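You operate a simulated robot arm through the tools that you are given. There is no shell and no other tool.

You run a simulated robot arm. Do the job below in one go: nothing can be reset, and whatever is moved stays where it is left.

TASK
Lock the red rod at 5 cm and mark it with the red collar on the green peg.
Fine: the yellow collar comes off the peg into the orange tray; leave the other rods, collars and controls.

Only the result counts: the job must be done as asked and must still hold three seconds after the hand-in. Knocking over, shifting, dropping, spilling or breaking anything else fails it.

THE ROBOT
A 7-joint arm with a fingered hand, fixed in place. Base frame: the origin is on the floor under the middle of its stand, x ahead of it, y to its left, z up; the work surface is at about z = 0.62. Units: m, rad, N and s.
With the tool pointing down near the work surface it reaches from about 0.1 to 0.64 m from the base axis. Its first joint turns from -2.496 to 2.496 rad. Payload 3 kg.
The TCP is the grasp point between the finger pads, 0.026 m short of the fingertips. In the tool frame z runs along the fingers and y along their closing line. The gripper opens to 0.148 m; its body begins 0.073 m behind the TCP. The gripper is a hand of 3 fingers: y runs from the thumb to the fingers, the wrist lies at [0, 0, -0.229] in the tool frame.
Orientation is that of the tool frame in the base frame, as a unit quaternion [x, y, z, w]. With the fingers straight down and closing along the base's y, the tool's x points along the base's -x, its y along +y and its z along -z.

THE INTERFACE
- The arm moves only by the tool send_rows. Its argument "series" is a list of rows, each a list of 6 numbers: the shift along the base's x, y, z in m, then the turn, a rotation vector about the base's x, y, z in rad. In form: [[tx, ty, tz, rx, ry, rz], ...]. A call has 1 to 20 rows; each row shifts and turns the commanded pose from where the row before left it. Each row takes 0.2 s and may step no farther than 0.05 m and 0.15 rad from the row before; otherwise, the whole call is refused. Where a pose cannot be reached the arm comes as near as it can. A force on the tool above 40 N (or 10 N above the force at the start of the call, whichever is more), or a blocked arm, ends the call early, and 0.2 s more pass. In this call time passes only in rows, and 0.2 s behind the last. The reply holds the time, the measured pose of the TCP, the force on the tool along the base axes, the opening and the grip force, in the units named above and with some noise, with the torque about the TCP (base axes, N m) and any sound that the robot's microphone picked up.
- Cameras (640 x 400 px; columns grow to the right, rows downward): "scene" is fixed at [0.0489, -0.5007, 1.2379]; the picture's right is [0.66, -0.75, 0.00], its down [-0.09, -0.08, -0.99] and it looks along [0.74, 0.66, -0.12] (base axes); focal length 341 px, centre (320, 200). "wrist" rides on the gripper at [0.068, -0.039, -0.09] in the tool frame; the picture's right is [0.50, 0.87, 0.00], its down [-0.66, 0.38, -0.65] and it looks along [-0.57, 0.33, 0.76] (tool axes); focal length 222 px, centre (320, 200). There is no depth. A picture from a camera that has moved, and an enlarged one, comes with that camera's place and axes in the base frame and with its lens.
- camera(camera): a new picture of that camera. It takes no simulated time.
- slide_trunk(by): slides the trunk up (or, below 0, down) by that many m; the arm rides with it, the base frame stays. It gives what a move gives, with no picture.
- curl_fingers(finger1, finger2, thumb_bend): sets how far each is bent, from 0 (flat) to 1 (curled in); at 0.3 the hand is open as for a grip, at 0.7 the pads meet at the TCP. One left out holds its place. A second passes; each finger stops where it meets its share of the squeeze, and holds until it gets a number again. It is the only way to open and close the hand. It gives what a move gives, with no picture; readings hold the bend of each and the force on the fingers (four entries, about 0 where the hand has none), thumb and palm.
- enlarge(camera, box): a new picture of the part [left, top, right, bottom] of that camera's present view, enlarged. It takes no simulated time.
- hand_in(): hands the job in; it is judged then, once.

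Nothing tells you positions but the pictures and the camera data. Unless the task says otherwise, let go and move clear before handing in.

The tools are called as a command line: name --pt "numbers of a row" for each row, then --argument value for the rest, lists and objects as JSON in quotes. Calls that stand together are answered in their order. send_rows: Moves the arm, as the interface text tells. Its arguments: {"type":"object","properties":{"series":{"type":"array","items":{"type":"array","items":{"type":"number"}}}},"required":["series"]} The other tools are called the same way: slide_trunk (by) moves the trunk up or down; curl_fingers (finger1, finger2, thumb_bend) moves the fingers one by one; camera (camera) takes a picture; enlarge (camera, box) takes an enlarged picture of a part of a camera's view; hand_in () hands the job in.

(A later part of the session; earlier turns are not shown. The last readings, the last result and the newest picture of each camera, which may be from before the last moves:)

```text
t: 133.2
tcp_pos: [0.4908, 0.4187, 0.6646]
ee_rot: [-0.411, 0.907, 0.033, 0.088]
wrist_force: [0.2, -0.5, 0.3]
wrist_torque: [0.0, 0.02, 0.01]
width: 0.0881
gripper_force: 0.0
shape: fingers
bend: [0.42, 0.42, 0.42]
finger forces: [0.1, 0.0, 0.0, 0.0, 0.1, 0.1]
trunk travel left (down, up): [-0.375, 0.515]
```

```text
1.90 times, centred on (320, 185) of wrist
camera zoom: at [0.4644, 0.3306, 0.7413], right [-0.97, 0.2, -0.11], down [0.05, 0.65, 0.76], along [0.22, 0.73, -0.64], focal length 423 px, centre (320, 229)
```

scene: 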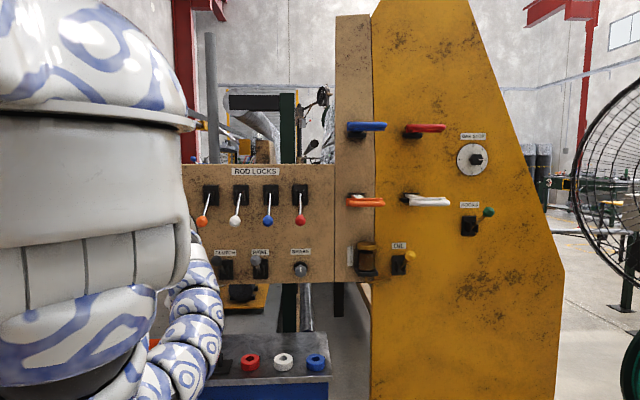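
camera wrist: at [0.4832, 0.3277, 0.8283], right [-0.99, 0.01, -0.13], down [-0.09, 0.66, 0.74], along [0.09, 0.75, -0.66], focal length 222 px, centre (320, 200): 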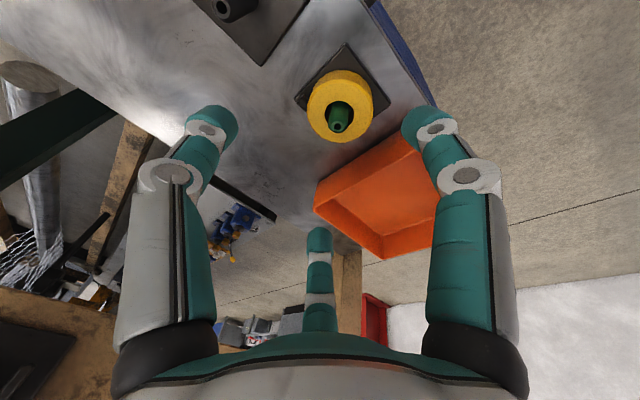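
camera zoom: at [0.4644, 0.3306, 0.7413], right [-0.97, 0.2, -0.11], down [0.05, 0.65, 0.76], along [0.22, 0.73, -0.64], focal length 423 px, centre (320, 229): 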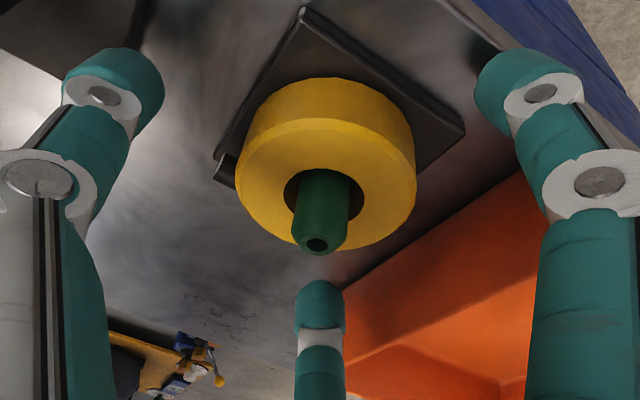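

send_rows --pt "0 0 -0.004 0 0 0" --pt "0 0 -0.003 0 0 0"

curl_fingers --finger1 0.5 --finger2 0.5 --thumb_bend 0.5

enlarge --camera "wrist" --box '[190, 80, 450, 290]'

```text
t: 133.8
tcp_pos: [0.4912, 0.4191, 0.6614]
ee_rot: [-0.411, 0.906, 0.033, 0.09]
wrist_force: [0.1, -1.2, 36.7]
wrist_torque: [-0.78, 1.93, 0.09]
width: 0.0878
gripper_force: 17.8
shape: fingers
bend: [0.4, 0.42, 0.42]
finger forces: [35.9, 0.1, 0.1, 0.1, 0.0, 0.0]
trunk travel left (down, up): [-0.375, 0.515]
```

```text
t: 134.3
tcp_pos: [0.489, 0.4206, 0.6622]
ee_rot: [-0.411, 0.906, 0.034, 0.092]
wrist_force: [-5.0, -3.4, 28.5]
wrist_torque: [-0.74, 1.71, 0.07]
width: 0.0734
gripper_force: 14.2
shape: fingers
bend: [0.42, 0.5, 0.5]
finger forces: [29.2, 0.1, 0.1, 0.0, 0.1, 0.1]
trunk travel left (down, up): [-0.375, 0.515]
stopped: the force on the tool passed its limit at 47 N (the readings are from after the stop); the commanded pose is now the measured one
```

```text
1.90 times, centred on (320, 185) of wrist
camera zoom: at [0.4632, 0.3317, 0.7375], right [-0.97, 0.2, -0.11], down [0.05, 0.64, 0.76], along [0.22, 0.74, -0.64], focal length 423 px, centre (320, 229)
```

zoom: 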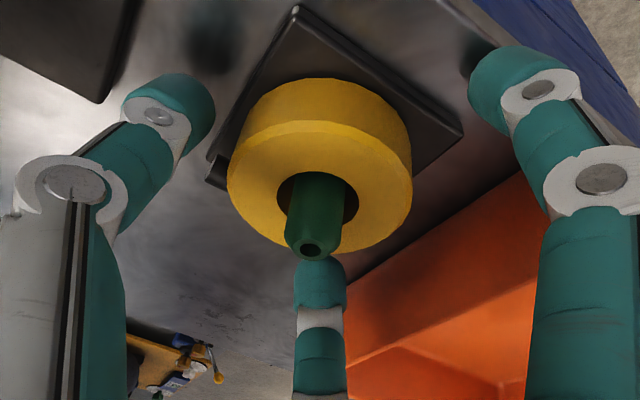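

One fingertip touched the surface. I'll rise 6 mm to take the load off and then close.

send_rows --pt "0.002 -0.001 0.004 0 0 0" --pt "0 0 0.002 0 0 0"

curl_fingers --finger1 0.5 --finger2 0.5 --thumb_bend 0.5

enlarge --camera "wrist" --box '[190, 80, 450, 290]'

```text
t: 134.9
tcp_pos: [0.4906, 0.4181, 0.6645]
ee_rot: [-0.412, 0.907, 0.033, 0.088]
wrist_force: [-1.0, 0.6, -0.3]
wrist_torque: [-0.01, -0.01, -0.03]
width: 0.0641
gripper_force: 0.5
shape: fingers
bend: [0.49, 0.5, 0.5]
finger forces: [0.6, 0.0, 0.0, 0.0, 0.0, 0.1]
trunk travel left (down, up): [-0.375, 0.515]
```

```text
t: 135.9
tcp_pos: [0.4906, 0.4181, 0.664]
ee_rot: [-0.411, 0.906, 0.033, 0.089]
wrist_force: [-0.4, -0.2, 0.3]
wrist_torque: [-0.03, 0.03, 0.01]
width: 0.0638
gripper_force: 0.2
shape: fingers
bend: [0.49, 0.5, 0.5]
finger forces: [0.7, 0.0, 0.0, 0.0, 0.1, 0.1]
trunk travel left (down, up): [-0.375, 0.515]
```

```text
1.90 times, centred on (320, 185) of wrist
camera zoom: at [0.4655, 0.3302, 0.7407], right [-0.97, 0.2, -0.11], down [0.05, 0.65, 0.76], along [0.22, 0.74, -0.64], focal length 423 px, centre (320, 229)
```

zoom: 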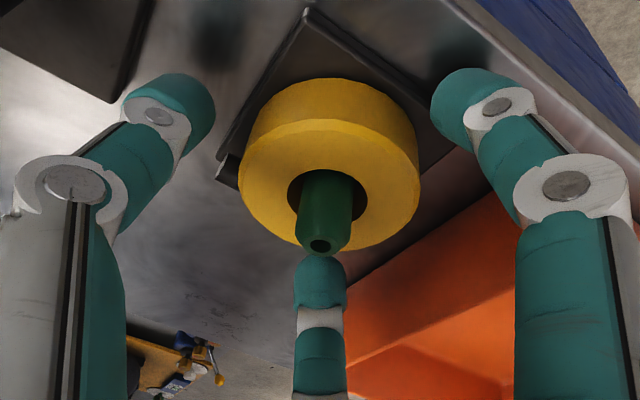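

curl_fingers --finger1 0.6 --finger2 0.6 --thumb_bend 0.6

enlarge --camera "wrist" --box '[190, 80, 450, 290]'

```text
t: 136.9
tcp_pos: [0.4912, 0.4188, 0.6658]
ee_rot: [-0.412, 0.906, 0.033, 0.09]
wrist_force: [-8.1, -4.0, 6.2]
wrist_torque: [-0.22, 0.63, 0.08]
width: 0.0465
gripper_force: 9.6
shape: fingers
bend: [0.52, 0.56, 0.58]
finger forces: [12.8, 3.2, 0.0, 0.0, 2.9, 0.0]
trunk travel left (down, up): [-0.375, 0.515]
```

```text
1.90 times, centred on (320, 185) of wrist
camera zoom: at [0.4649, 0.3301, 0.7412], right [-0.97, 0.2, -0.11], down [0.05, 0.65, 0.76], along [0.22, 0.74, -0.64], focal length 423 px, centre (320, 229)
```

zoom: 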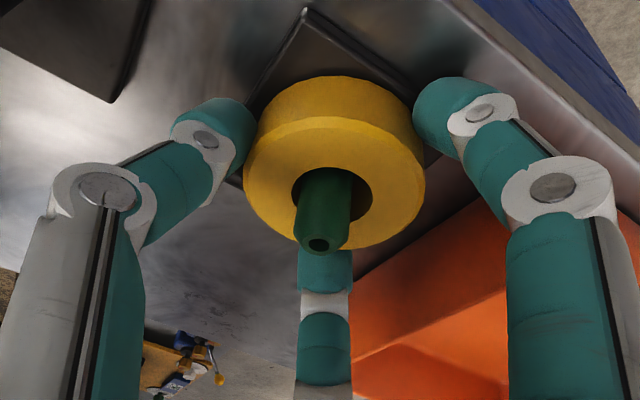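

Contact on all three, but finger 1 carries most. I'll shift 3 mm toward it to balance and then squeeze.

send_rows --pt "-0.003 -0.0013 0 0 0 0"

curl_fingers --finger1 0.66 --finger2 0.66 --thumb_bend 0.66

enlarge --camera "wrist" --box '[190, 80, 450, 290]'

```text
t: 137.3
tcp_pos: [0.4891, 0.416, 0.6652]
ee_rot: [-0.411, 0.907, 0.033, 0.089]
wrist_force: [-2.7, -2.1, 2.0]
wrist_torque: [-0.11, 0.23, 0.04]
width: 0.0456
gripper_force: 7.4
shape: fingers
bend: [0.53, 0.56, 0.58]
finger forces: [7.6, 3.6, 0.0, 0.1, 4.1, 0.1]
trunk travel left (down, up): [-0.375, 0.515]
```

```text
t: 138.3
tcp_pos: [0.4891, 0.4175, 0.6652]
ee_rot: [-0.411, 0.907, 0.033, 0.09]
wrist_force: [0.1, -1.3, 2.7]
wrist_torque: [-0.13, 0.11, 0.08]
width: 0.0442
gripper_force: 14.6
shape: fingers
bend: [0.53, 0.56, 0.6]
finger forces: [11.2, 8.0, 0.1, 0.0, 10.6, 0.0]
trunk travel left (down, up): [-0.375, 0.515]
```

```text
1.90 times, centred on (320, 185) of wrist
camera zoom: at [0.4623, 0.3286, 0.741], right [-0.97, 0.2, -0.11], down [0.05, 0.65, 0.76], along [0.22, 0.74, -0.64], focal length 423 px, centre (320, 229)
```

zoom: 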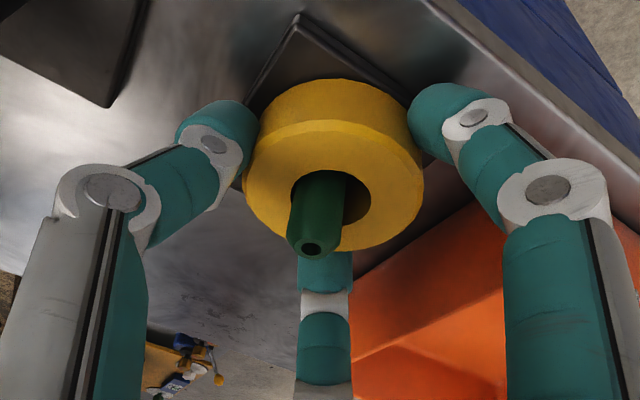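

Grip is balanced at about 10 N per digit. Lifting straight up off the peg.

send_rows --pt "0 0 0.008 0 0 0" --pt "0 0 0.008 0 0 0" --pt "0 0 0.008 0 0 0"

camera --camera "wrist"

```text
t: 139.1
tcp_pos: [0.4891, 0.4179, 0.6883]
ee_rot: [-0.412, 0.906, 0.033, 0.088]
wrist_force: [-0.3, -0.6, -2.2]
wrist_torque: [0.01, 0.0, -0.01]
width: 0.0443
gripper_force: 12.6
shape: fingers
bend: [0.53, 0.56, 0.6]
finger forces: [8.2, 8.5, 0.1, 0.0, 9.9, 0.0]
trunk travel left (down, up): [-0.375, 0.515]
```

```text
taken
camera wrist: at [0.4636, 0.3287, 0.7647], right [-0.97, 0.2, -0.11], down [0.05, 0.65, 0.76], along [0.22, 0.74, -0.64], focal length 222 px, centre (320, 200)
```

wrist: 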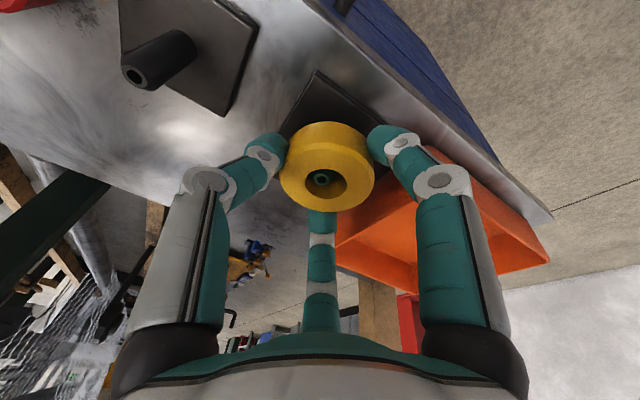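

The collar is rising with the hand. I'll lift it clear of the peg.

send_rows --pt "0 0 0.015 0 0 0" --pt "0 0 0.015 0 0 0" --pt "0 0 0.015 0 0 0" --pt "0 0 0.01 0 0 0"

camera --camera "wrist"

```text
t: 140.1
tcp_pos: [0.4885, 0.4181, 0.7455]
ee_rot: [-0.411, 0.906, 0.034, 0.089]
wrist_force: [-0.6, -0.3, -3.0]
wrist_torque: [-0.03, 0.0, 0.03]
width: 0.0445
gripper_force: 13.2
shape: fingers
bend: [0.53, 0.56, 0.6]
finger forces: [8.1, 8.5, 0.0, 0.0, 9.9, 0.0]
trunk travel left (down, up): [-0.375, 0.515]
```

```text
taken
camera wrist: at [0.4631, 0.3295, 0.821], right [-0.97, 0.2, -0.1], down [0.05, 0.65, 0.76], along [0.22, 0.74, -0.64], focal length 222 px, centre (320, 200)
```

wrist: 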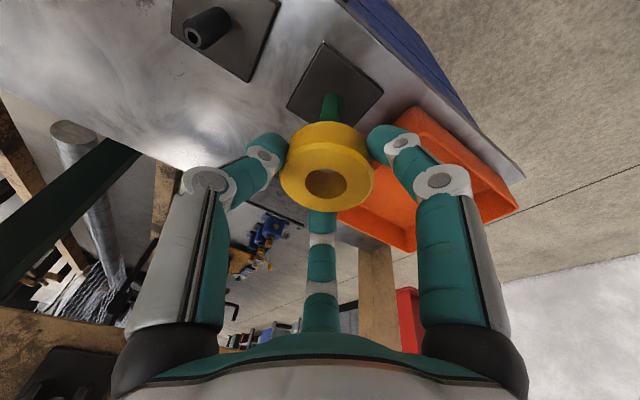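

Clear of the peg. The tray's rim corners average to a centre of about (0.422, 0.539); I'll carry the collar over in two stages.

send_rows --pt "-0.0166 0.0302 0.005 0 0 0" --pt "-0.0166 0.0302 0.0 0 0 0"

camera --camera "wrist"

camera --camera "scene"

```text
t: 140.7
tcp_pos: [0.4552, 0.4763, 0.7517]
ee_rot: [-0.412, 0.906, 0.033, 0.09]
wrist_force: [0.1, 0.7, -2.3]
wrist_torque: [0.03, 0.01, 0.0]
width: 0.0444
gripper_force: 13.3
shape: fingers
bend: [0.53, 0.56, 0.6]
finger forces: [8.1, 8.4, 0.0, 0.0, 9.7, 0.0]
trunk travel left (down, up): [-0.375, 0.515]
```

```text
taken
camera wrist: at [0.4297, 0.3884, 0.8273], right [-0.97, 0.2, -0.11], down [0.05, 0.65, 0.76], along [0.22, 0.74, -0.64], focal length 222 px, centre (320, 200)
```

wrist: 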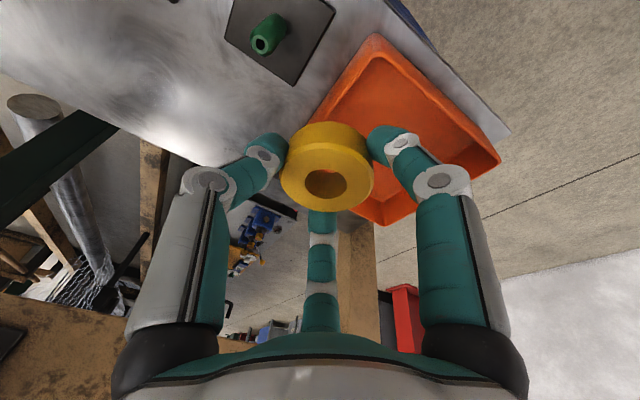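

```text
taken
```

scene: 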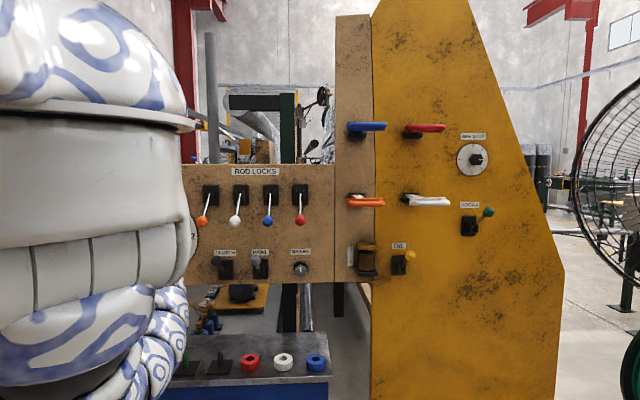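

send_rows --pt "-0.0155 0.0285 0.0 0 0 0" --pt "-0.0155 0.0285 0.0 0 0 0"

camera --camera "wrist"

enlarge --camera "scene" --box '[0, 0, 20, 400]'

```text
t: 141.3
tcp_pos: [0.4227, 0.5363, 0.7532]
ee_rot: [-0.411, 0.906, 0.032, 0.09]
wrist_force: [0.1, 0.0, -3.3]
wrist_torque: [0.01, 0.01, 0.01]
width: 0.0443
gripper_force: 13.6
shape: fingers
bend: [0.53, 0.56, 0.6]
finger forces: [8.0, 8.4, 0.1, 0.0, 9.9, 0.1]
trunk travel left (down, up): [-0.375, 0.515]
```

```text
taken
camera wrist: at [0.3971, 0.4476, 0.8283], right [-0.97, 0.2, -0.11], down [0.05, 0.65, 0.76], along [0.22, 0.74, -0.64], focal length 222 px, centre (320, 200)
```

wrist: 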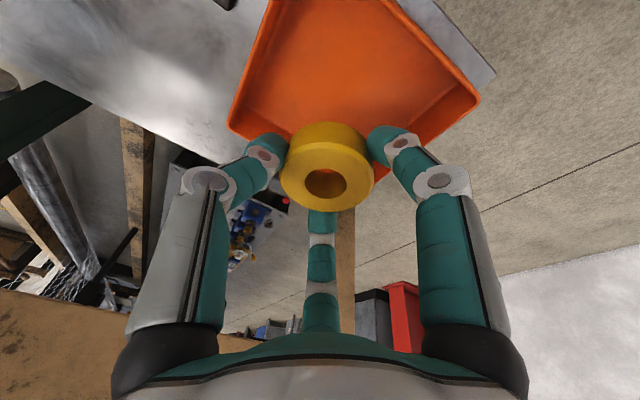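

```text
1.00 times, centred on (10, 200) of scene (not enlarged: the box is as wide or as high as the picture)
camera zoom: at [0.0489, -0.5007, 1.2379], right [0.66, -0.75, 0.0], down [-0.09, -0.08, -0.99], along [0.74, 0.66, -0.12], focal length 341 px, centre (630, 200)
```

zoom: 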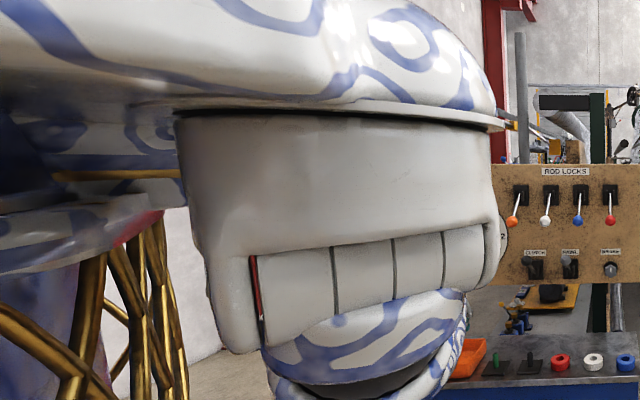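

The collar is over the tray's middle. Lowering it to just above the tray floor.

send_rows --pt "0 0 -0.02 0 0 0" --pt "0 0 -0.02 0 0 0" --pt "0 0 -0.02 0 0 0" --pt "0 0 -0.01 0 0 0" --pt "0 0 -0.008 0 0 0"

camera --camera "wrist"

```text
t: 142.5
tcp_pos: [0.4254, 0.5336, 0.6714]
ee_rot: [-0.412, 0.906, 0.033, 0.089]
wrist_force: [0.4, 0.4, -3.1]
wrist_torque: [0.01, -0.01, -0.06]
width: 0.0443
gripper_force: 13.4
shape: fingers
bend: [0.53, 0.56, 0.6]
finger forces: [7.9, 8.5, 0.0, 0.0, 10.0, 0.0]
trunk travel left (down, up): [-0.375, 0.515]
```

```text
taken
camera wrist: at [0.3988, 0.4461, 0.7475], right [-0.97, 0.2, -0.11], down [0.05, 0.65, 0.76], along [0.22, 0.74, -0.64], focal length 222 px, centre (320, 200)
```

wrist: 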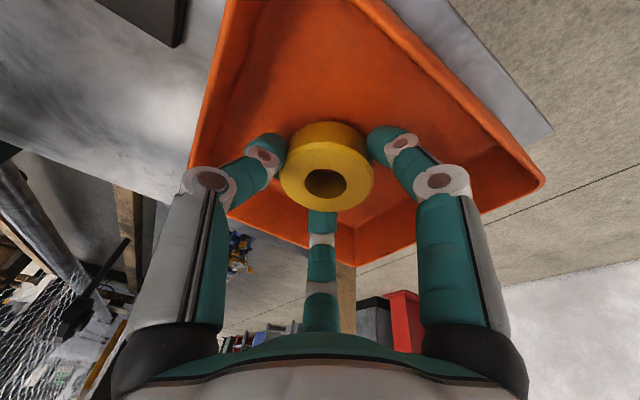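

send_rows --pt "0 0 -0.003 0 0 0" --pt "0 0 -0.003 0 0 0"

```text
t: 143.1
tcp_pos: [0.4245, 0.5339, 0.6657]
ee_rot: [-0.411, 0.907, 0.032, 0.09]
wrist_force: [0.1, 0.9, -2.3]
wrist_torque: [0.0, -0.01, 0.03]
width: 0.0443
gripper_force: 13.0
shape: fingers
bend: [0.53, 0.56, 0.6]
finger forces: [8.0, 8.5, 0.1, 0.1, 10.0, 0.1]
trunk travel left (down, up): [-0.375, 0.515]
```

send_rows --pt "0 0 -0.003 0 0 0"

curl_fingers --finger1 0.46 --finger2 0.48 --thumb_bend 0.5

camera --camera "wrist"

```text
t: 143.5
tcp_pos: [0.4247, 0.5351, 0.6631]
ee_rot: [-0.412, 0.906, 0.034, 0.09]
wrist_force: [-1.3, -2.6, 11.4]
wrist_torque: [-0.27, 0.49, 0.0]
width: 0.0441
gripper_force: 21.7
shape: fingers
bend: [0.53, 0.56, 0.6]
finger forces: [23.8, 8.3, 0.0, 0.0, 10.9, 0.0]
trunk travel left (down, up): [-0.375, 0.515]
```

```text
t: 144.5
tcp_pos: [0.4256, 0.5352, 0.6641]
ee_rot: [-0.412, 0.906, 0.035, 0.09]
wrist_force: [1.3, 0.2, 17.1]
wrist_torque: [-0.21, 0.49, 0.02]
width: 0.0576
gripper_force: 8.9
shape: fingers
bend: [0.52, 0.48, 0.5]
finger forces: [17.4, 0.1, 0.0, 0.1, 0.0, 0.0]
trunk travel left (down, up): [-0.375, 0.515]
```

```text
taken
camera wrist: at [0.3987, 0.4457, 0.7391], right [-0.97, 0.2, -0.11], down [0.05, 0.65, 0.76], along [0.22, 0.74, -0.64], focal length 222 px, centre (320, 200)
```

wrist: 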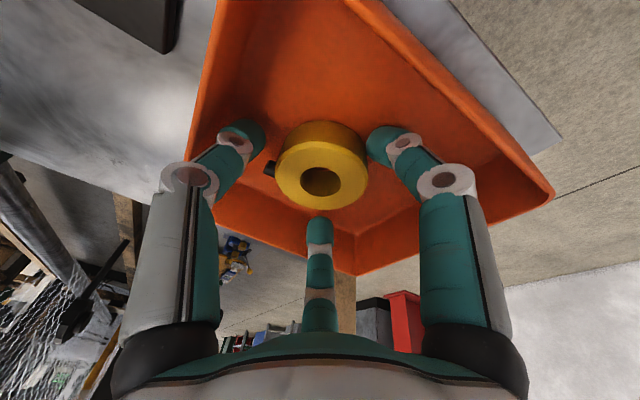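

The collar is down and two digits are off it; finger 1's tip presses the tray floor. I'll rise slightly, open fully, and lift out.

send_rows --pt "0 0 0.005 0 0 0"

curl_fingers --finger1 0.43 --finger2 0.43 --thumb_bend 0.43

camera --camera "wrist"

```text
t: 144.9
tcp_pos: [0.4249, 0.5334, 0.6661]
ee_rot: [-0.411, 0.906, 0.033, 0.089]
wrist_force: [1.2, 0.1, 2.6]
wrist_torque: [-0.01, 0.08, -0.01]
width: 0.0661
gripper_force: 1.1
shape: fingers
bend: [0.47, 0.48, 0.5]
finger forces: [1.8, 0.0, 0.0, 0.0, 0.0, 0.1]
trunk travel left (down, up): [-0.375, 0.515]
```

```text
t: 145.9
tcp_pos: [0.4262, 0.5338, 0.6671]
ee_rot: [-0.411, 0.907, 0.032, 0.089]
wrist_force: [-0.4, 1.0, 0.0]
wrist_torque: [-0.01, 0.02, 0.01]
width: 0.0835
gripper_force: 0.7
shape: fingers
bend: [0.43, 0.43, 0.44]
finger forces: [0.0, 0.1, 0.0, 0.0, 1.2, 0.0]
trunk travel left (down, up): [-0.375, 0.515]
```

```text
taken
camera wrist: at [0.3991, 0.4459, 0.7427], right [-0.97, 0.2, -0.11], down [0.05, 0.65, 0.76], along [0.22, 0.74, -0.64], focal length 222 px, centre (320, 200)
```

wrist: 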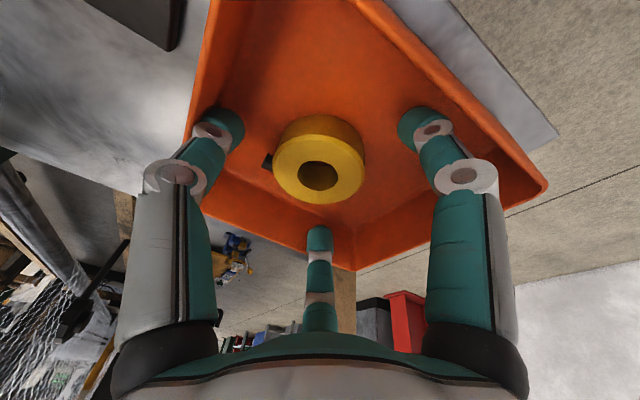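

Released in the tray. The thumb lightly touches a tray wall, so I'll draw it in a bit before lifting straight out.

curl_fingers --thumb_bend 0.47

send_rows --pt "0 0 0.015 0 0 0" --pt "0 0 0.02 0 0 0" --pt "0 0 0.025 0 0 0" --pt "0 0 0.025 0 0 0"

camera --camera "wrist"

```text
t: 146.9
tcp_pos: [0.4264, 0.533, 0.6665]
ee_rot: [-0.412, 0.906, 0.032, 0.089]
wrist_force: [-0.4, 0.4, 0.4]
wrist_torque: [0.01, 0.01, 0.0]
width: 0.0785
gripper_force: 0.0
shape: fingers
bend: [0.43, 0.43, 0.47]
finger forces: [0.0, 0.1, 0.0, 0.1, 0.1, 0.1]
trunk travel left (down, up): [-0.375, 0.515]
```

```text
t: 147.9
tcp_pos: [0.4248, 0.5354, 0.7519]
ee_rot: [-0.411, 0.907, 0.033, 0.088]
wrist_force: [0.5, 0.4, -0.4]
wrist_torque: [0.03, 0.0, 0.01]
width: 0.0786
gripper_force: 0.1
shape: fingers
bend: [0.43, 0.43, 0.47]
finger forces: [0.1, 0.1, 0.0, 0.1, 0.0, 0.0]
trunk travel left (down, up): [-0.375, 0.515]
```

```text
taken
camera wrist: at [0.3993, 0.4452, 0.8279], right [-0.97, 0.2, -0.1], down [0.05, 0.65, 0.76], along [0.22, 0.73, -0.64], focal length 222 px, centre (320, 200)
```

wrist: 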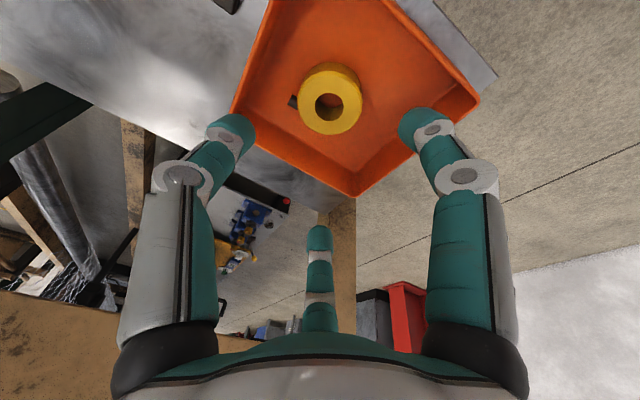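

Yellow rests flat in the tray. Now over to the red collar, along the row of pegs at a safe height.

send_rows --pt "0.0296 -0.0347 0 0 0 0" --pt "0.0296 -0.0347 0 0 0 0" --pt "0.0296 -0.0347 0 0 0 0" --pt "0.0296 -0.0347 0 0 0 0" --pt "0.0296 -0.0347 0 0 0 0"

camera --camera "wrist"

camera --camera "scene"

```text
t: 149.1
tcp_pos: [0.5737, 0.3617, 0.7543]
ee_rot: [-0.412, 0.906, 0.033, 0.09]
wrist_force: [-0.2, 0.8, 0.2]
wrist_torque: [-0.04, 0.01, 0.01]
width: 0.0785
gripper_force: 0.1
shape: fingers
bend: [0.43, 0.43, 0.47]
finger forces: [0.0, 0.0, 0.1, 0.0, 0.0, 0.0]
trunk travel left (down, up): [-0.375, 0.515]
```

```text
taken
camera wrist: at [0.547, 0.2737, 0.8297], right [-0.97, 0.2, -0.1], down [0.05, 0.65, 0.76], along [0.22, 0.74, -0.64], focal length 222 px, centre (320, 200)
```

wrist: 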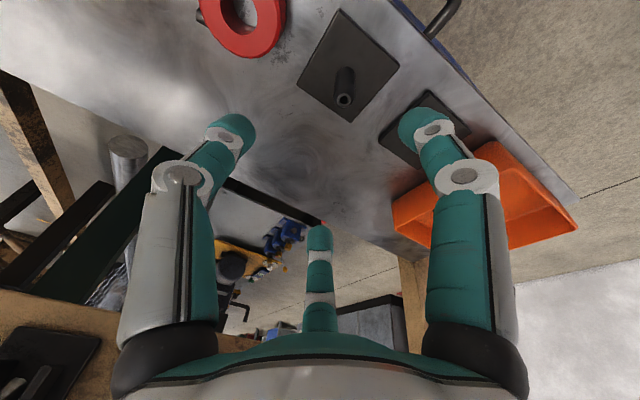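

```text
taken
```

scene: 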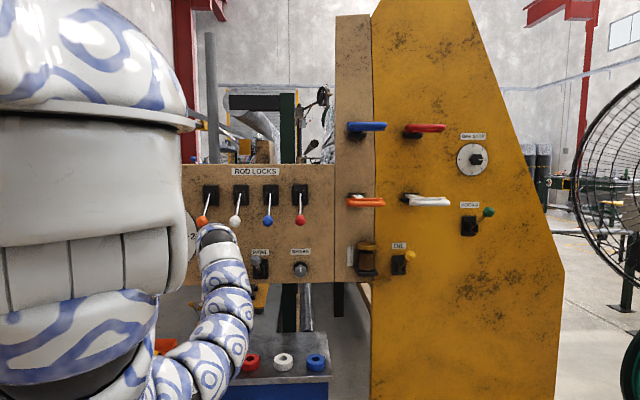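

send_rows --pt "0.027 -0.0345 0 0 0 0" --pt "0.027 -0.0345 0 0 0 0"

enlarge --camera "wrist" --box '[180, 30, 460, 270]'

```text
t: 149.7
tcp_pos: [0.6273, 0.294, 0.7517]
ee_rot: [-0.413, 0.906, 0.033, 0.089]
wrist_force: [0.0, 0.6, -0.3]
wrist_torque: [-0.05, -0.01, -0.01]
width: 0.0788
gripper_force: 0.0
shape: fingers
bend: [0.43, 0.43, 0.47]
finger forces: [0.1, 0.0, 0.0, 0.0, 0.0, 0.1]
trunk travel left (down, up): [-0.375, 0.515]
```

```text
1.67 times, centred on (320, 150) of wrist
camera zoom: at [0.6011, 0.2055, 0.8268], right [-0.97, 0.2, -0.11], down [0.05, 0.65, 0.76], along [0.22, 0.74, -0.64], focal length 370 px, centre (320, 283)
```

zoom: 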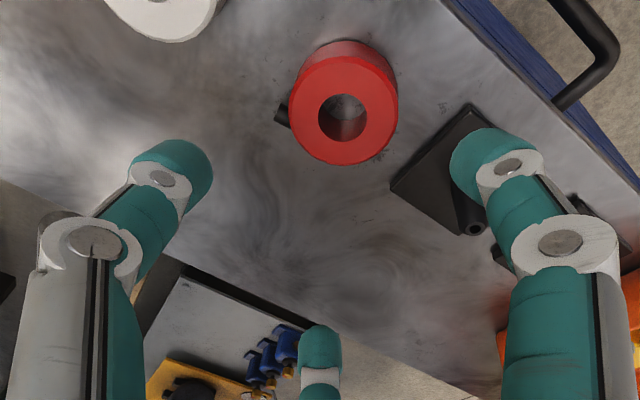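

The hand reaches over red nicely; its centre checks out at (0.627, 0.293). I'll straighten the tilt a bit so all three tips sit level, then come down.

send_rows --pt "0 0 -0.01 -0.035 0.036 0" --pt "0 0 -0.01 -0.035 0.036 0" --pt "0 0 -0.01 0 0 0"

enlarge --camera "wrist" --box '[180, 30, 460, 270]'

```text
t: 150.5
tcp_pos: [0.6262, 0.2944, 0.7236]
ee_rot: [-0.414, 0.909, 0.016, 0.042]
wrist_force: [0.5, 0.9, 0.5]
wrist_torque: [0.0, -0.02, 0.0]
width: 0.0786
gripper_force: 0.2
shape: fingers
bend: [0.43, 0.43, 0.47]
finger forces: [0.1, 0.1, 0.1, 0.0, 0.0, 0.1]
trunk travel left (down, up): [-0.375, 0.515]
```

```text
1.67 times, centred on (320, 150) of wrist
camera zoom: at [0.6066, 0.2109, 0.8064], right [-0.98, 0.19, -0.05], down [0.1, 0.7, 0.71], along [0.17, 0.69, -0.7], focal length 370 px, centre (320, 283)
```

zoom: 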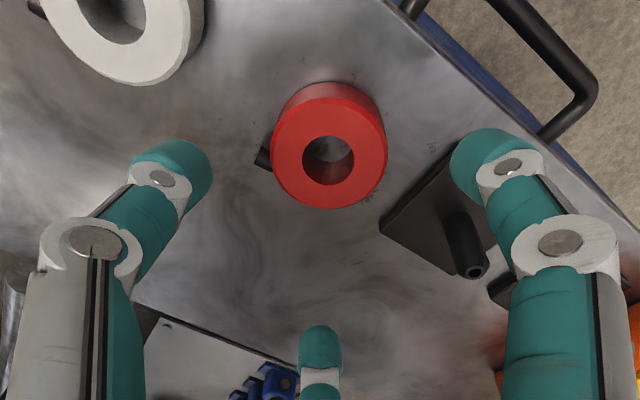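

curl_fingers --finger1 0.46 --finger2 0.46 --thumb_bend 0.46

send_rows --pt "0 -0.001 -0.015 0 0 0" --pt "0 -0.001 -0.015 0 0 0" --pt "0 0 -0.012 0 0 0"

enlarge --camera "wrist" --box '[190, 60, 450, 270]'

```text
t: 151.5
tcp_pos: [0.6267, 0.2937, 0.7235]
ee_rot: [-0.413, 0.91, 0.016, 0.042]
wrist_force: [-0.7, -0.3, 0.4]
wrist_torque: [0.0, -0.02, 0.0]
width: 0.0756
gripper_force: 0.0
shape: fingers
bend: [0.46, 0.46, 0.46]
finger forces: [0.0, 0.1, 0.1, 0.0, 0.1, 0.0]
trunk travel left (down, up): [-0.375, 0.515]
```

```text
t: 152.3
tcp_pos: [0.6287, 0.2908, 0.6809]
ee_rot: [-0.413, 0.91, 0.016, 0.043]
wrist_force: [1.0, 0.0, 0.1]
wrist_torque: [0.0, -0.01, 0.0]
width: 0.0756
gripper_force: 0.1
shape: fingers
bend: [0.46, 0.46, 0.46]
finger forces: [0.1, 0.0, 0.0, 0.0, 0.0, 0.0]
trunk travel left (down, up): [-0.375, 0.515]
```

```text
1.90 times, centred on (320, 165) of wrist
camera zoom: at [0.6068, 0.2078, 0.7632], right [-0.98, 0.2, -0.05], down [0.1, 0.7, 0.71], along [0.17, 0.69, -0.7], focal length 423 px, centre (320, 267)
```

zoom: 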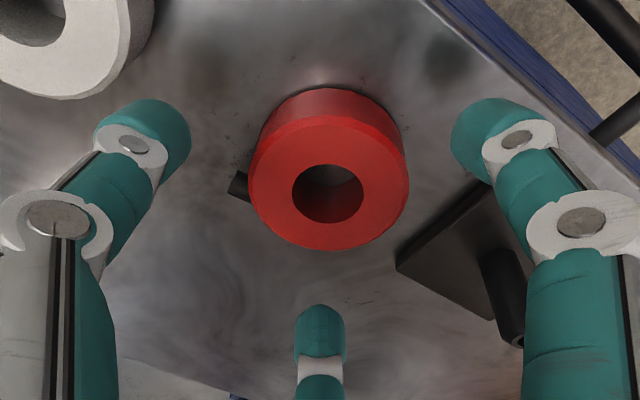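

send_rows --pt "-0.002 0.0 -0.007 0 0 0" --pt "0 0 -0.005 0 0 0"

curl_fingers --finger1 0.52 --finger2 0.52 --thumb_bend 0.52

enlarge --camera "wrist" --box '[190, 60, 450, 270]'

```text
t: 152.9
tcp_pos: [0.6258, 0.2908, 0.6684]
ee_rot: [-0.412, 0.91, 0.015, 0.042]
wrist_force: [-0.3, 0.0, 0.2]
wrist_torque: [-0.01, 0.0, 0.0]
width: 0.0758
gripper_force: 0.0
shape: fingers
bend: [0.46, 0.46, 0.46]
finger forces: [0.0, 0.0, 0.1, 0.0, 0.0, 0.1]
trunk travel left (down, up): [-0.375, 0.515]
```

```text
t: 153.9
tcp_pos: [0.6251, 0.2906, 0.6685]
ee_rot: [-0.413, 0.91, 0.017, 0.042]
wrist_force: [0.4, 0.3, -0.8]
wrist_torque: [0.02, 0.0, -0.02]
width: 0.0561
gripper_force: 0.0
shape: fingers
bend: [0.52, 0.52, 0.52]
finger forces: [0.0, 0.1, 0.1, 0.1, 0.1, 0.0]
trunk travel left (down, up): [-0.375, 0.515]
```

```text
1.90 times, centred on (320, 165) of wrist
camera zoom: at [0.6048, 0.2078, 0.7514], right [-0.98, 0.2, -0.05], down [0.1, 0.7, 0.71], along [0.17, 0.69, -0.7], focal length 423 px, centre (320, 267)
```

zoom: 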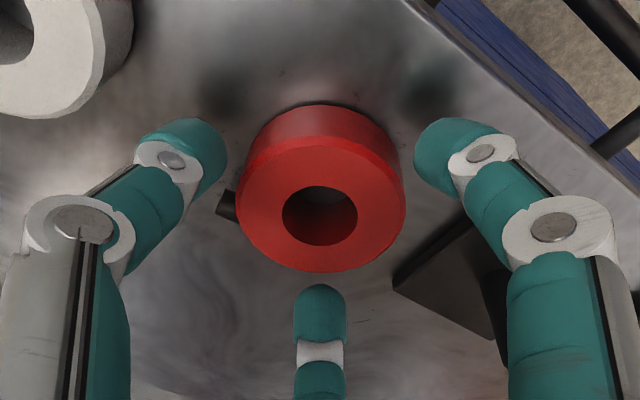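

Evenly spaced around the collar. A few millimetres lower, then close.

send_rows --pt "0 0 -0.003 0 0 0" --pt "0 0 -0.002 0 0 0"

curl_fingers --finger1 0.57 --finger2 0.57 --thumb_bend 0.57

```text
t: 154.5
tcp_pos: [0.625, 0.2898, 0.6622]
ee_rot: [-0.413, 0.91, 0.016, 0.041]
wrist_force: [0.1, 1.2, -0.7]
wrist_torque: [0.0, -0.02, -0.03]
width: 0.056
gripper_force: 0.0
shape: fingers
bend: [0.52, 0.52, 0.52]
finger forces: [0.0, 0.0, 0.0, 0.0, 0.0, 0.1]
trunk travel left (down, up): [-0.375, 0.515]
```

```text
t: 155.5
tcp_pos: [0.6249, 0.2897, 0.6628]
ee_rot: [-0.412, 0.91, 0.016, 0.042]
wrist_force: [0.5, -0.4, 0.8]
wrist_torque: [0.01, -0.01, 0.01]
width: 0.045
gripper_force: 0.6
shape: fingers
bend: [0.55, 0.55, 0.56]
finger forces: [0.6, 0.9, 0.1, 0.0, 0.8, 0.0]
trunk travel left (down, up): [-0.375, 0.515]
```

All three touch evenly. Squeezing.

curl_fingers --finger1 0.68 --finger2 0.68 --thumb_bend 0.68

enlarge --camera "wrist" --box '[190, 60, 450, 270]'

```text
t: 156.5
tcp_pos: [0.6251, 0.2907, 0.6639]
ee_rot: [-0.413, 0.91, 0.016, 0.042]
wrist_force: [0.7, -0.9, 0.4]
wrist_torque: [-0.03, 0.0, 0.02]
width: 0.0414
gripper_force: 16.9
shape: fingers
bend: [0.56, 0.55, 0.6]
finger forces: [10.0, 10.2, 0.1, 0.1, 13.2, 0.0]
trunk travel left (down, up): [-0.375, 0.515]
```

```text
1.90 times, centred on (320, 165) of wrist
camera zoom: at [0.6044, 0.2078, 0.7463], right [-0.98, 0.2, -0.05], down [0.1, 0.7, 0.71], along [0.17, 0.69, -0.7], focal length 423 px, centre (320, 267)
```

zoom: 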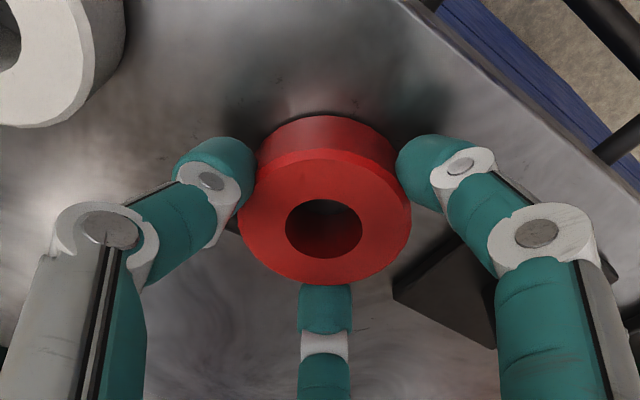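

Good grip. Lifting red clear.

send_rows --pt "0 0 0.01 0 0 0" --pt "0 0 0.02 0 0 0" --pt "0 0 0.025 0 0 0" --pt "0 0 0.03 0 0 0" --pt "0 0 0.02 0 0 0"

camera --camera "wrist"

```text
t: 157.7
tcp_pos: [0.6368, 0.3008, 0.7513]
ee_rot: [-0.413, 0.91, 0.017, 0.042]
wrist_force: [0.5, -0.8, -2.9]
wrist_torque: [0.05, -0.04, -0.02]
width: 0.0418
gripper_force: 16.3
shape: fingers
bend: [0.56, 0.55, 0.6]
finger forces: [10.0, 10.4, 0.0, 0.0, 12.7, 0.0]
out of reach, approached as far as the arm can: row 4, 5
trunk travel left (down, up): [-0.375, 0.515]
```

```text
taken
camera wrist: at [0.6166, 0.2179, 0.835], right [-0.98, 0.2, -0.05], down [0.1, 0.7, 0.71], along [0.17, 0.69, -0.7], focal length 222 px, centre (320, 200)
```

wrist: 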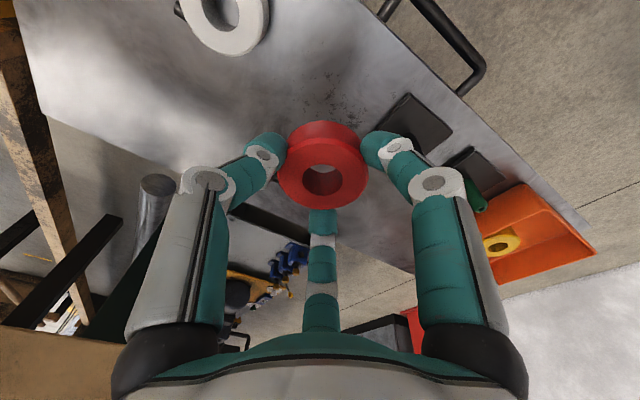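

Red is held (weight ≈ 3 N). The wrist is getting near the pawl knob up here, so I'll drop slightly, tilt back and pull away from the panel before moving left.

send_rows --pt "-0.012 -0.012 -0.005 0.035 -0.036 0" --pt "-0.01 -0.01 -0.005 0.035 -0.036 0"

send_rows --pt "-0.028 0.03 0 0 0 0" --pt "-0.028 0.03 0 0 0 0" --pt "-0.022 0.026 0 0 0 0"

camera --camera "wrist"

```text
t: 158.3
tcp_pos: [0.6147, 0.2794, 0.7423]
ee_rot: [-0.413, 0.906, 0.034, 0.089]
wrist_force: [-0.7, 0.7, -2.9]
wrist_torque: [-0.03, -0.03, 0.02]
width: 0.0413
gripper_force: 16.4
shape: fingers
bend: [0.56, 0.55, 0.6]
finger forces: [9.7, 10.2, 0.0, 0.1, 12.6, 0.0]
trunk travel left (down, up): [-0.375, 0.515]
```

```text
t: 159.1
tcp_pos: [0.5358, 0.3651, 0.7425]
ee_rot: [-0.411, 0.906, 0.033, 0.089]
wrist_force: [0.4, -1.2, -2.8]
wrist_torque: [-0.02, 0.03, 0.0]
width: 0.0416
gripper_force: 16.1
shape: fingers
bend: [0.56, 0.55, 0.6]
finger forces: [9.8, 10.2, 0.1, 0.0, 12.8, 0.1]
trunk travel left (down, up): [-0.375, 0.515]
```

```text
taken
camera wrist: at [0.5091, 0.2768, 0.8189], right [-0.97, 0.2, -0.11], down [0.05, 0.65, 0.76], along [0.22, 0.74, -0.64], focal length 222 px, centre (320, 200)
```

wrist: 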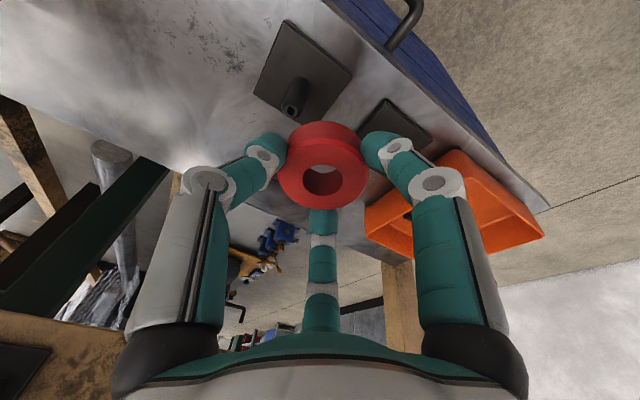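

send_rows --pt "-0.0219 0.0265 0 -0.035 0.036 0" --pt "-0.0219 0.0265 0 -0.035 0.036 0"

camera --camera "wrist"

enlarge --camera "wrist" --box '[220, 40, 420, 240]'

```text
t: 159.7
tcp_pos: [0.4941, 0.4184, 0.7439]
ee_rot: [-0.413, 0.91, 0.015, 0.043]
wrist_force: [0.3, -0.5, -1.8]
wrist_torque: [0.01, 0.03, 0.01]
width: 0.0413
gripper_force: 17.1
shape: fingers
bend: [0.56, 0.55, 0.6]
finger forces: [9.6, 10.5, 0.0, 0.0, 12.8, 0.1]
trunk travel left (down, up): [-0.375, 0.515]
```

```text
taken
camera wrist: at [0.4728, 0.3353, 0.8263], right [-0.98, 0.2, -0.05], down [0.1, 0.7, 0.71], along [0.17, 0.69, -0.7], focal length 222 px, centre (320, 200)
```

wrist: 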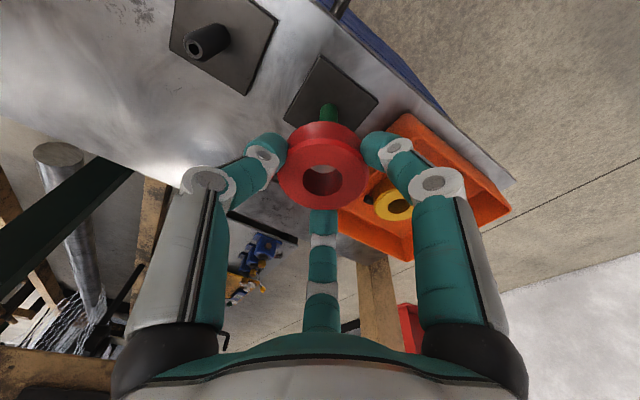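

```text
2.00 times, centred on (320, 140) of wrist
camera zoom: at [0.4728, 0.3353, 0.8263], right [-0.98, 0.2, -0.05], down [0.1, 0.7, 0.71], along [0.17, 0.69, -0.7], focal length 444 px, centre (320, 320)
```

zoom: 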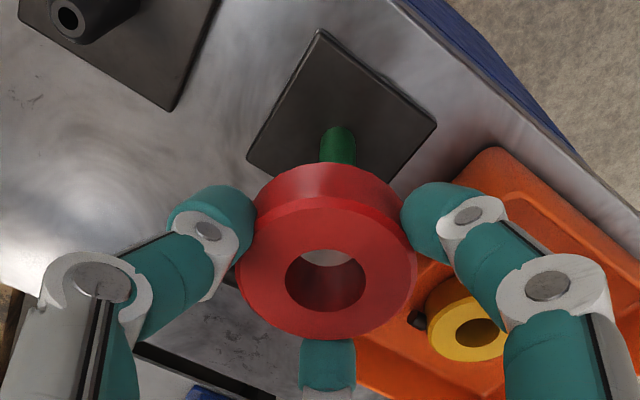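

Green peg axis works out at about (0.490, 0.418) and the red collar's centre at (0.492, 0.416). A 2 mm trim, then down slowly.

send_rows --pt "-0.002 0.002 -0.01 0 0 0" --pt "0 0 -0.008 0 0 0"

enlarge --camera "wrist" --box '[220, 60, 420, 260]'

enlarge --camera "scene" --box '[120, 320, 240, 400]'

```text
t: 160.3
tcp_pos: [0.4907, 0.4204, 0.7232]
ee_rot: [-0.412, 0.91, 0.016, 0.042]
wrist_force: [0.7, 0.1, -1.8]
wrist_torque: [0.02, 0.0, -0.02]
width: 0.0415
gripper_force: 16.2
shape: fingers
bend: [0.56, 0.55, 0.6]
finger forces: [9.6, 10.3, 0.0, 0.1, 12.8, 0.0]
trunk travel left (down, up): [-0.375, 0.515]
```

```text
2.00 times, centred on (320, 160) of wrist
camera zoom: at [0.4703, 0.3378, 0.8064], right [-0.98, 0.2, -0.05], down [0.1, 0.7, 0.71], along [0.17, 0.69, -0.71], focal length 444 px, centre (320, 280)
```

zoom: 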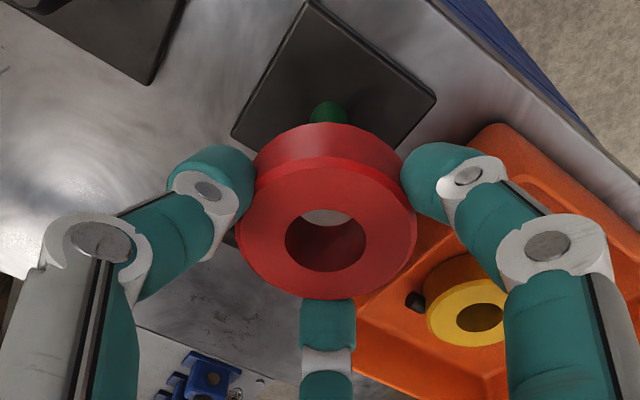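

```text
5.00 times, centred on (180, 360) of scene
camera zoom: at [0.0489, -0.5007, 1.2379], right [0.66, -0.75, 0.0], down [-0.09, -0.08, -0.99], along [0.74, 0.66, -0.12], focal length 1707 px, centre (1020, -600)
```

zoom: 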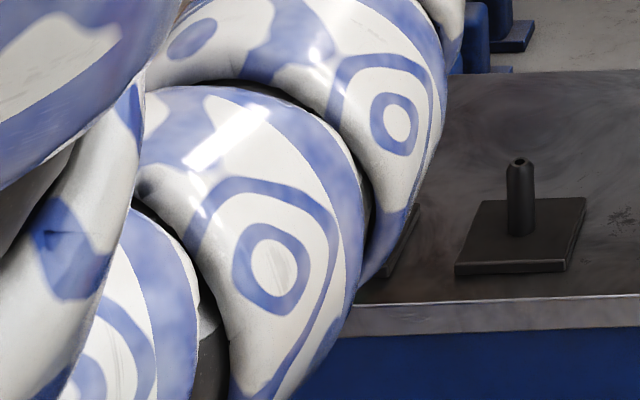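

send_rows --pt "0.0005 -0.0015 -0.006 0 0 0" --pt "0 0 -0.006 0 0 0" --pt "0 0 -0.006 0 0 0"

enlarge --camera "wrist" --box '[220, 80, 420, 280]'

```text
t: 161.1
tcp_pos: [0.4915, 0.4185, 0.7055]
ee_rot: [-0.414, 0.909, 0.016, 0.043]
wrist_force: [0.4, -0.8, -1.8]
wrist_torque: [0.02, 0.01, -0.03]
width: 0.0412
gripper_force: 16.0
shape: fingers
bend: [0.56, 0.55, 0.6]
finger forces: [9.6, 10.4, 0.0, 0.1, 12.9, 0.1]
trunk travel left (down, up): [-0.375, 0.515]
```

```text
2.00 times, centred on (320, 180) of wrist
camera zoom: at [0.4707, 0.3356, 0.7889], right [-0.98, 0.19, -0.05], down [0.1, 0.7, 0.71], along [0.17, 0.69, -0.7], focal length 444 px, centre (320, 240)
```

zoom: 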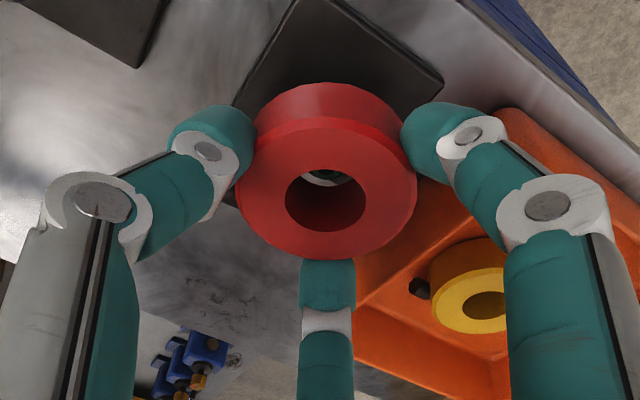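

The green peg tip shows inside the collar's hole and there's no side force. Continuing down onto the base.

send_rows --pt "0 0 -0.006 0 0 0" --pt "0 0 -0.006 0 0 0" --pt "0 0 -0.006 0 0 0" --pt "0 0 -0.005 0 0 0"

enlarge --camera "wrist" --box '[220, 80, 420, 280]'

```text
t: 162.1
tcp_pos: [0.4915, 0.4181, 0.6819]
ee_rot: [-0.413, 0.91, 0.016, 0.042]
wrist_force: [-1.0, 0.2, -2.7]
wrist_torque: [0.01, -0.01, 0.0]
width: 0.0412
gripper_force: 16.3
shape: fingers
bend: [0.56, 0.55, 0.6]
finger forces: [9.6, 10.3, 0.1, 0.0, 12.7, 0.1]
trunk travel left (down, up): [-0.375, 0.515]
```

```text
2.00 times, centred on (320, 180) of wrist
camera zoom: at [0.4705, 0.3359, 0.7658], right [-0.98, 0.2, -0.05], down [0.1, 0.7, 0.71], along [0.17, 0.69, -0.7], focal length 444 px, centre (320, 240)
```

zoom: 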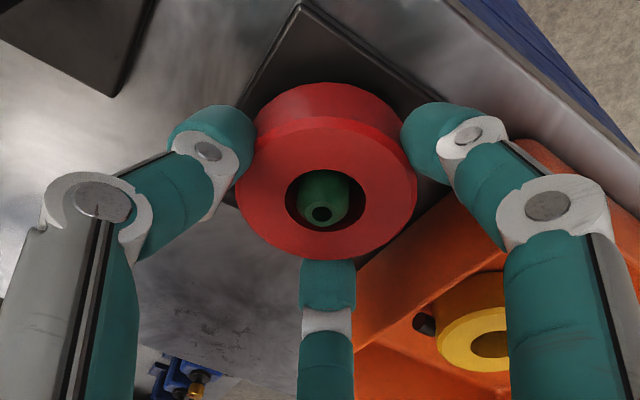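

Perfectly centred on the peg. Final lowering until it seats.

send_rows --pt "0 0 -0.003 0 0 0" --pt "0 0 -0.003 0 0 0" --pt "0 0 -0.002 0 0 0"

```text
t: 162.9
tcp_pos: [0.4911, 0.4186, 0.6758]
ee_rot: [-0.412, 0.91, 0.017, 0.043]
wrist_force: [0.4, 0.9, -2.6]
wrist_torque: [-0.02, 0.02, -0.02]
width: 0.0413
gripper_force: 16.5
shape: fingers
bend: [0.56, 0.55, 0.6]
finger forces: [9.7, 10.3, 0.0, 0.0, 12.8, 0.0]
trunk travel left (down, up): [-0.375, 0.515]
```

send_rows --pt "0 0 -0.002 0 0 0" --pt "0 0 -0.002 0 0 0"

```text
t: 163.5
tcp_pos: [0.4909, 0.4176, 0.6704]
ee_rot: [-0.413, 0.91, 0.016, 0.043]
wrist_force: [0.5, 1.0, 1.1]
wrist_torque: [-0.03, 0.04, 0.01]
width: 0.0416
gripper_force: 16.3
shape: fingers
bend: [0.56, 0.55, 0.6]
finger forces: [9.8, 10.5, 0.0, 0.1, 12.8, 0.0]
trunk travel left (down, up): [-0.375, 0.515]
```

Seated: the weight has come off. Opening gently.

curl_fingers --finger1 0.5 --finger2 0.5 --thumb_bend 0.5

curl_fingers --finger1 0.45 --finger2 0.45 --thumb_bend 0.45

enlarge --camera "wrist" --box '[220, 80, 420, 280]'

```text
t: 164.5
tcp_pos: [0.4909, 0.4184, 0.6709]
ee_rot: [-0.412, 0.91, 0.016, 0.042]
wrist_force: [-0.3, -0.3, 0.5]
wrist_torque: [-0.01, 0.01, 0.0]
width: 0.0615
gripper_force: 0.0
shape: fingers
bend: [0.5, 0.5, 0.5]
finger forces: [0.0, 0.0, 0.0, 0.1, 0.0, 0.0]
trunk travel left (down, up): [-0.375, 0.515]
```

```text
t: 165.5
tcp_pos: [0.491, 0.4177, 0.6713]
ee_rot: [-0.412, 0.91, 0.016, 0.041]
wrist_force: [1.2, -0.5, 0.2]
wrist_torque: [0.03, 0.02, 0.0]
width: 0.0778
gripper_force: 0.1
shape: fingers
bend: [0.45, 0.45, 0.45]
finger forces: [0.0, 0.1, 0.0, 0.1, 0.1, 0.0]
trunk travel left (down, up): [-0.375, 0.515]
```

```text
2.00 times, centred on (320, 180) of wrist
camera zoom: at [0.4708, 0.335, 0.754], right [-0.98, 0.2, -0.05], down [0.1, 0.7, 0.71], along [0.17, 0.69, -0.7], focal length 444 px, centre (320, 240)
```

zoom: 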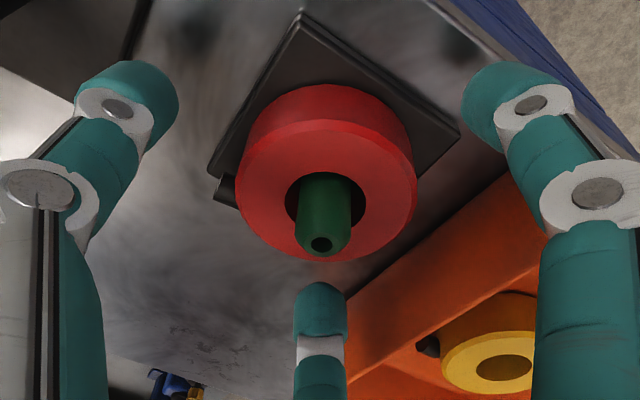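

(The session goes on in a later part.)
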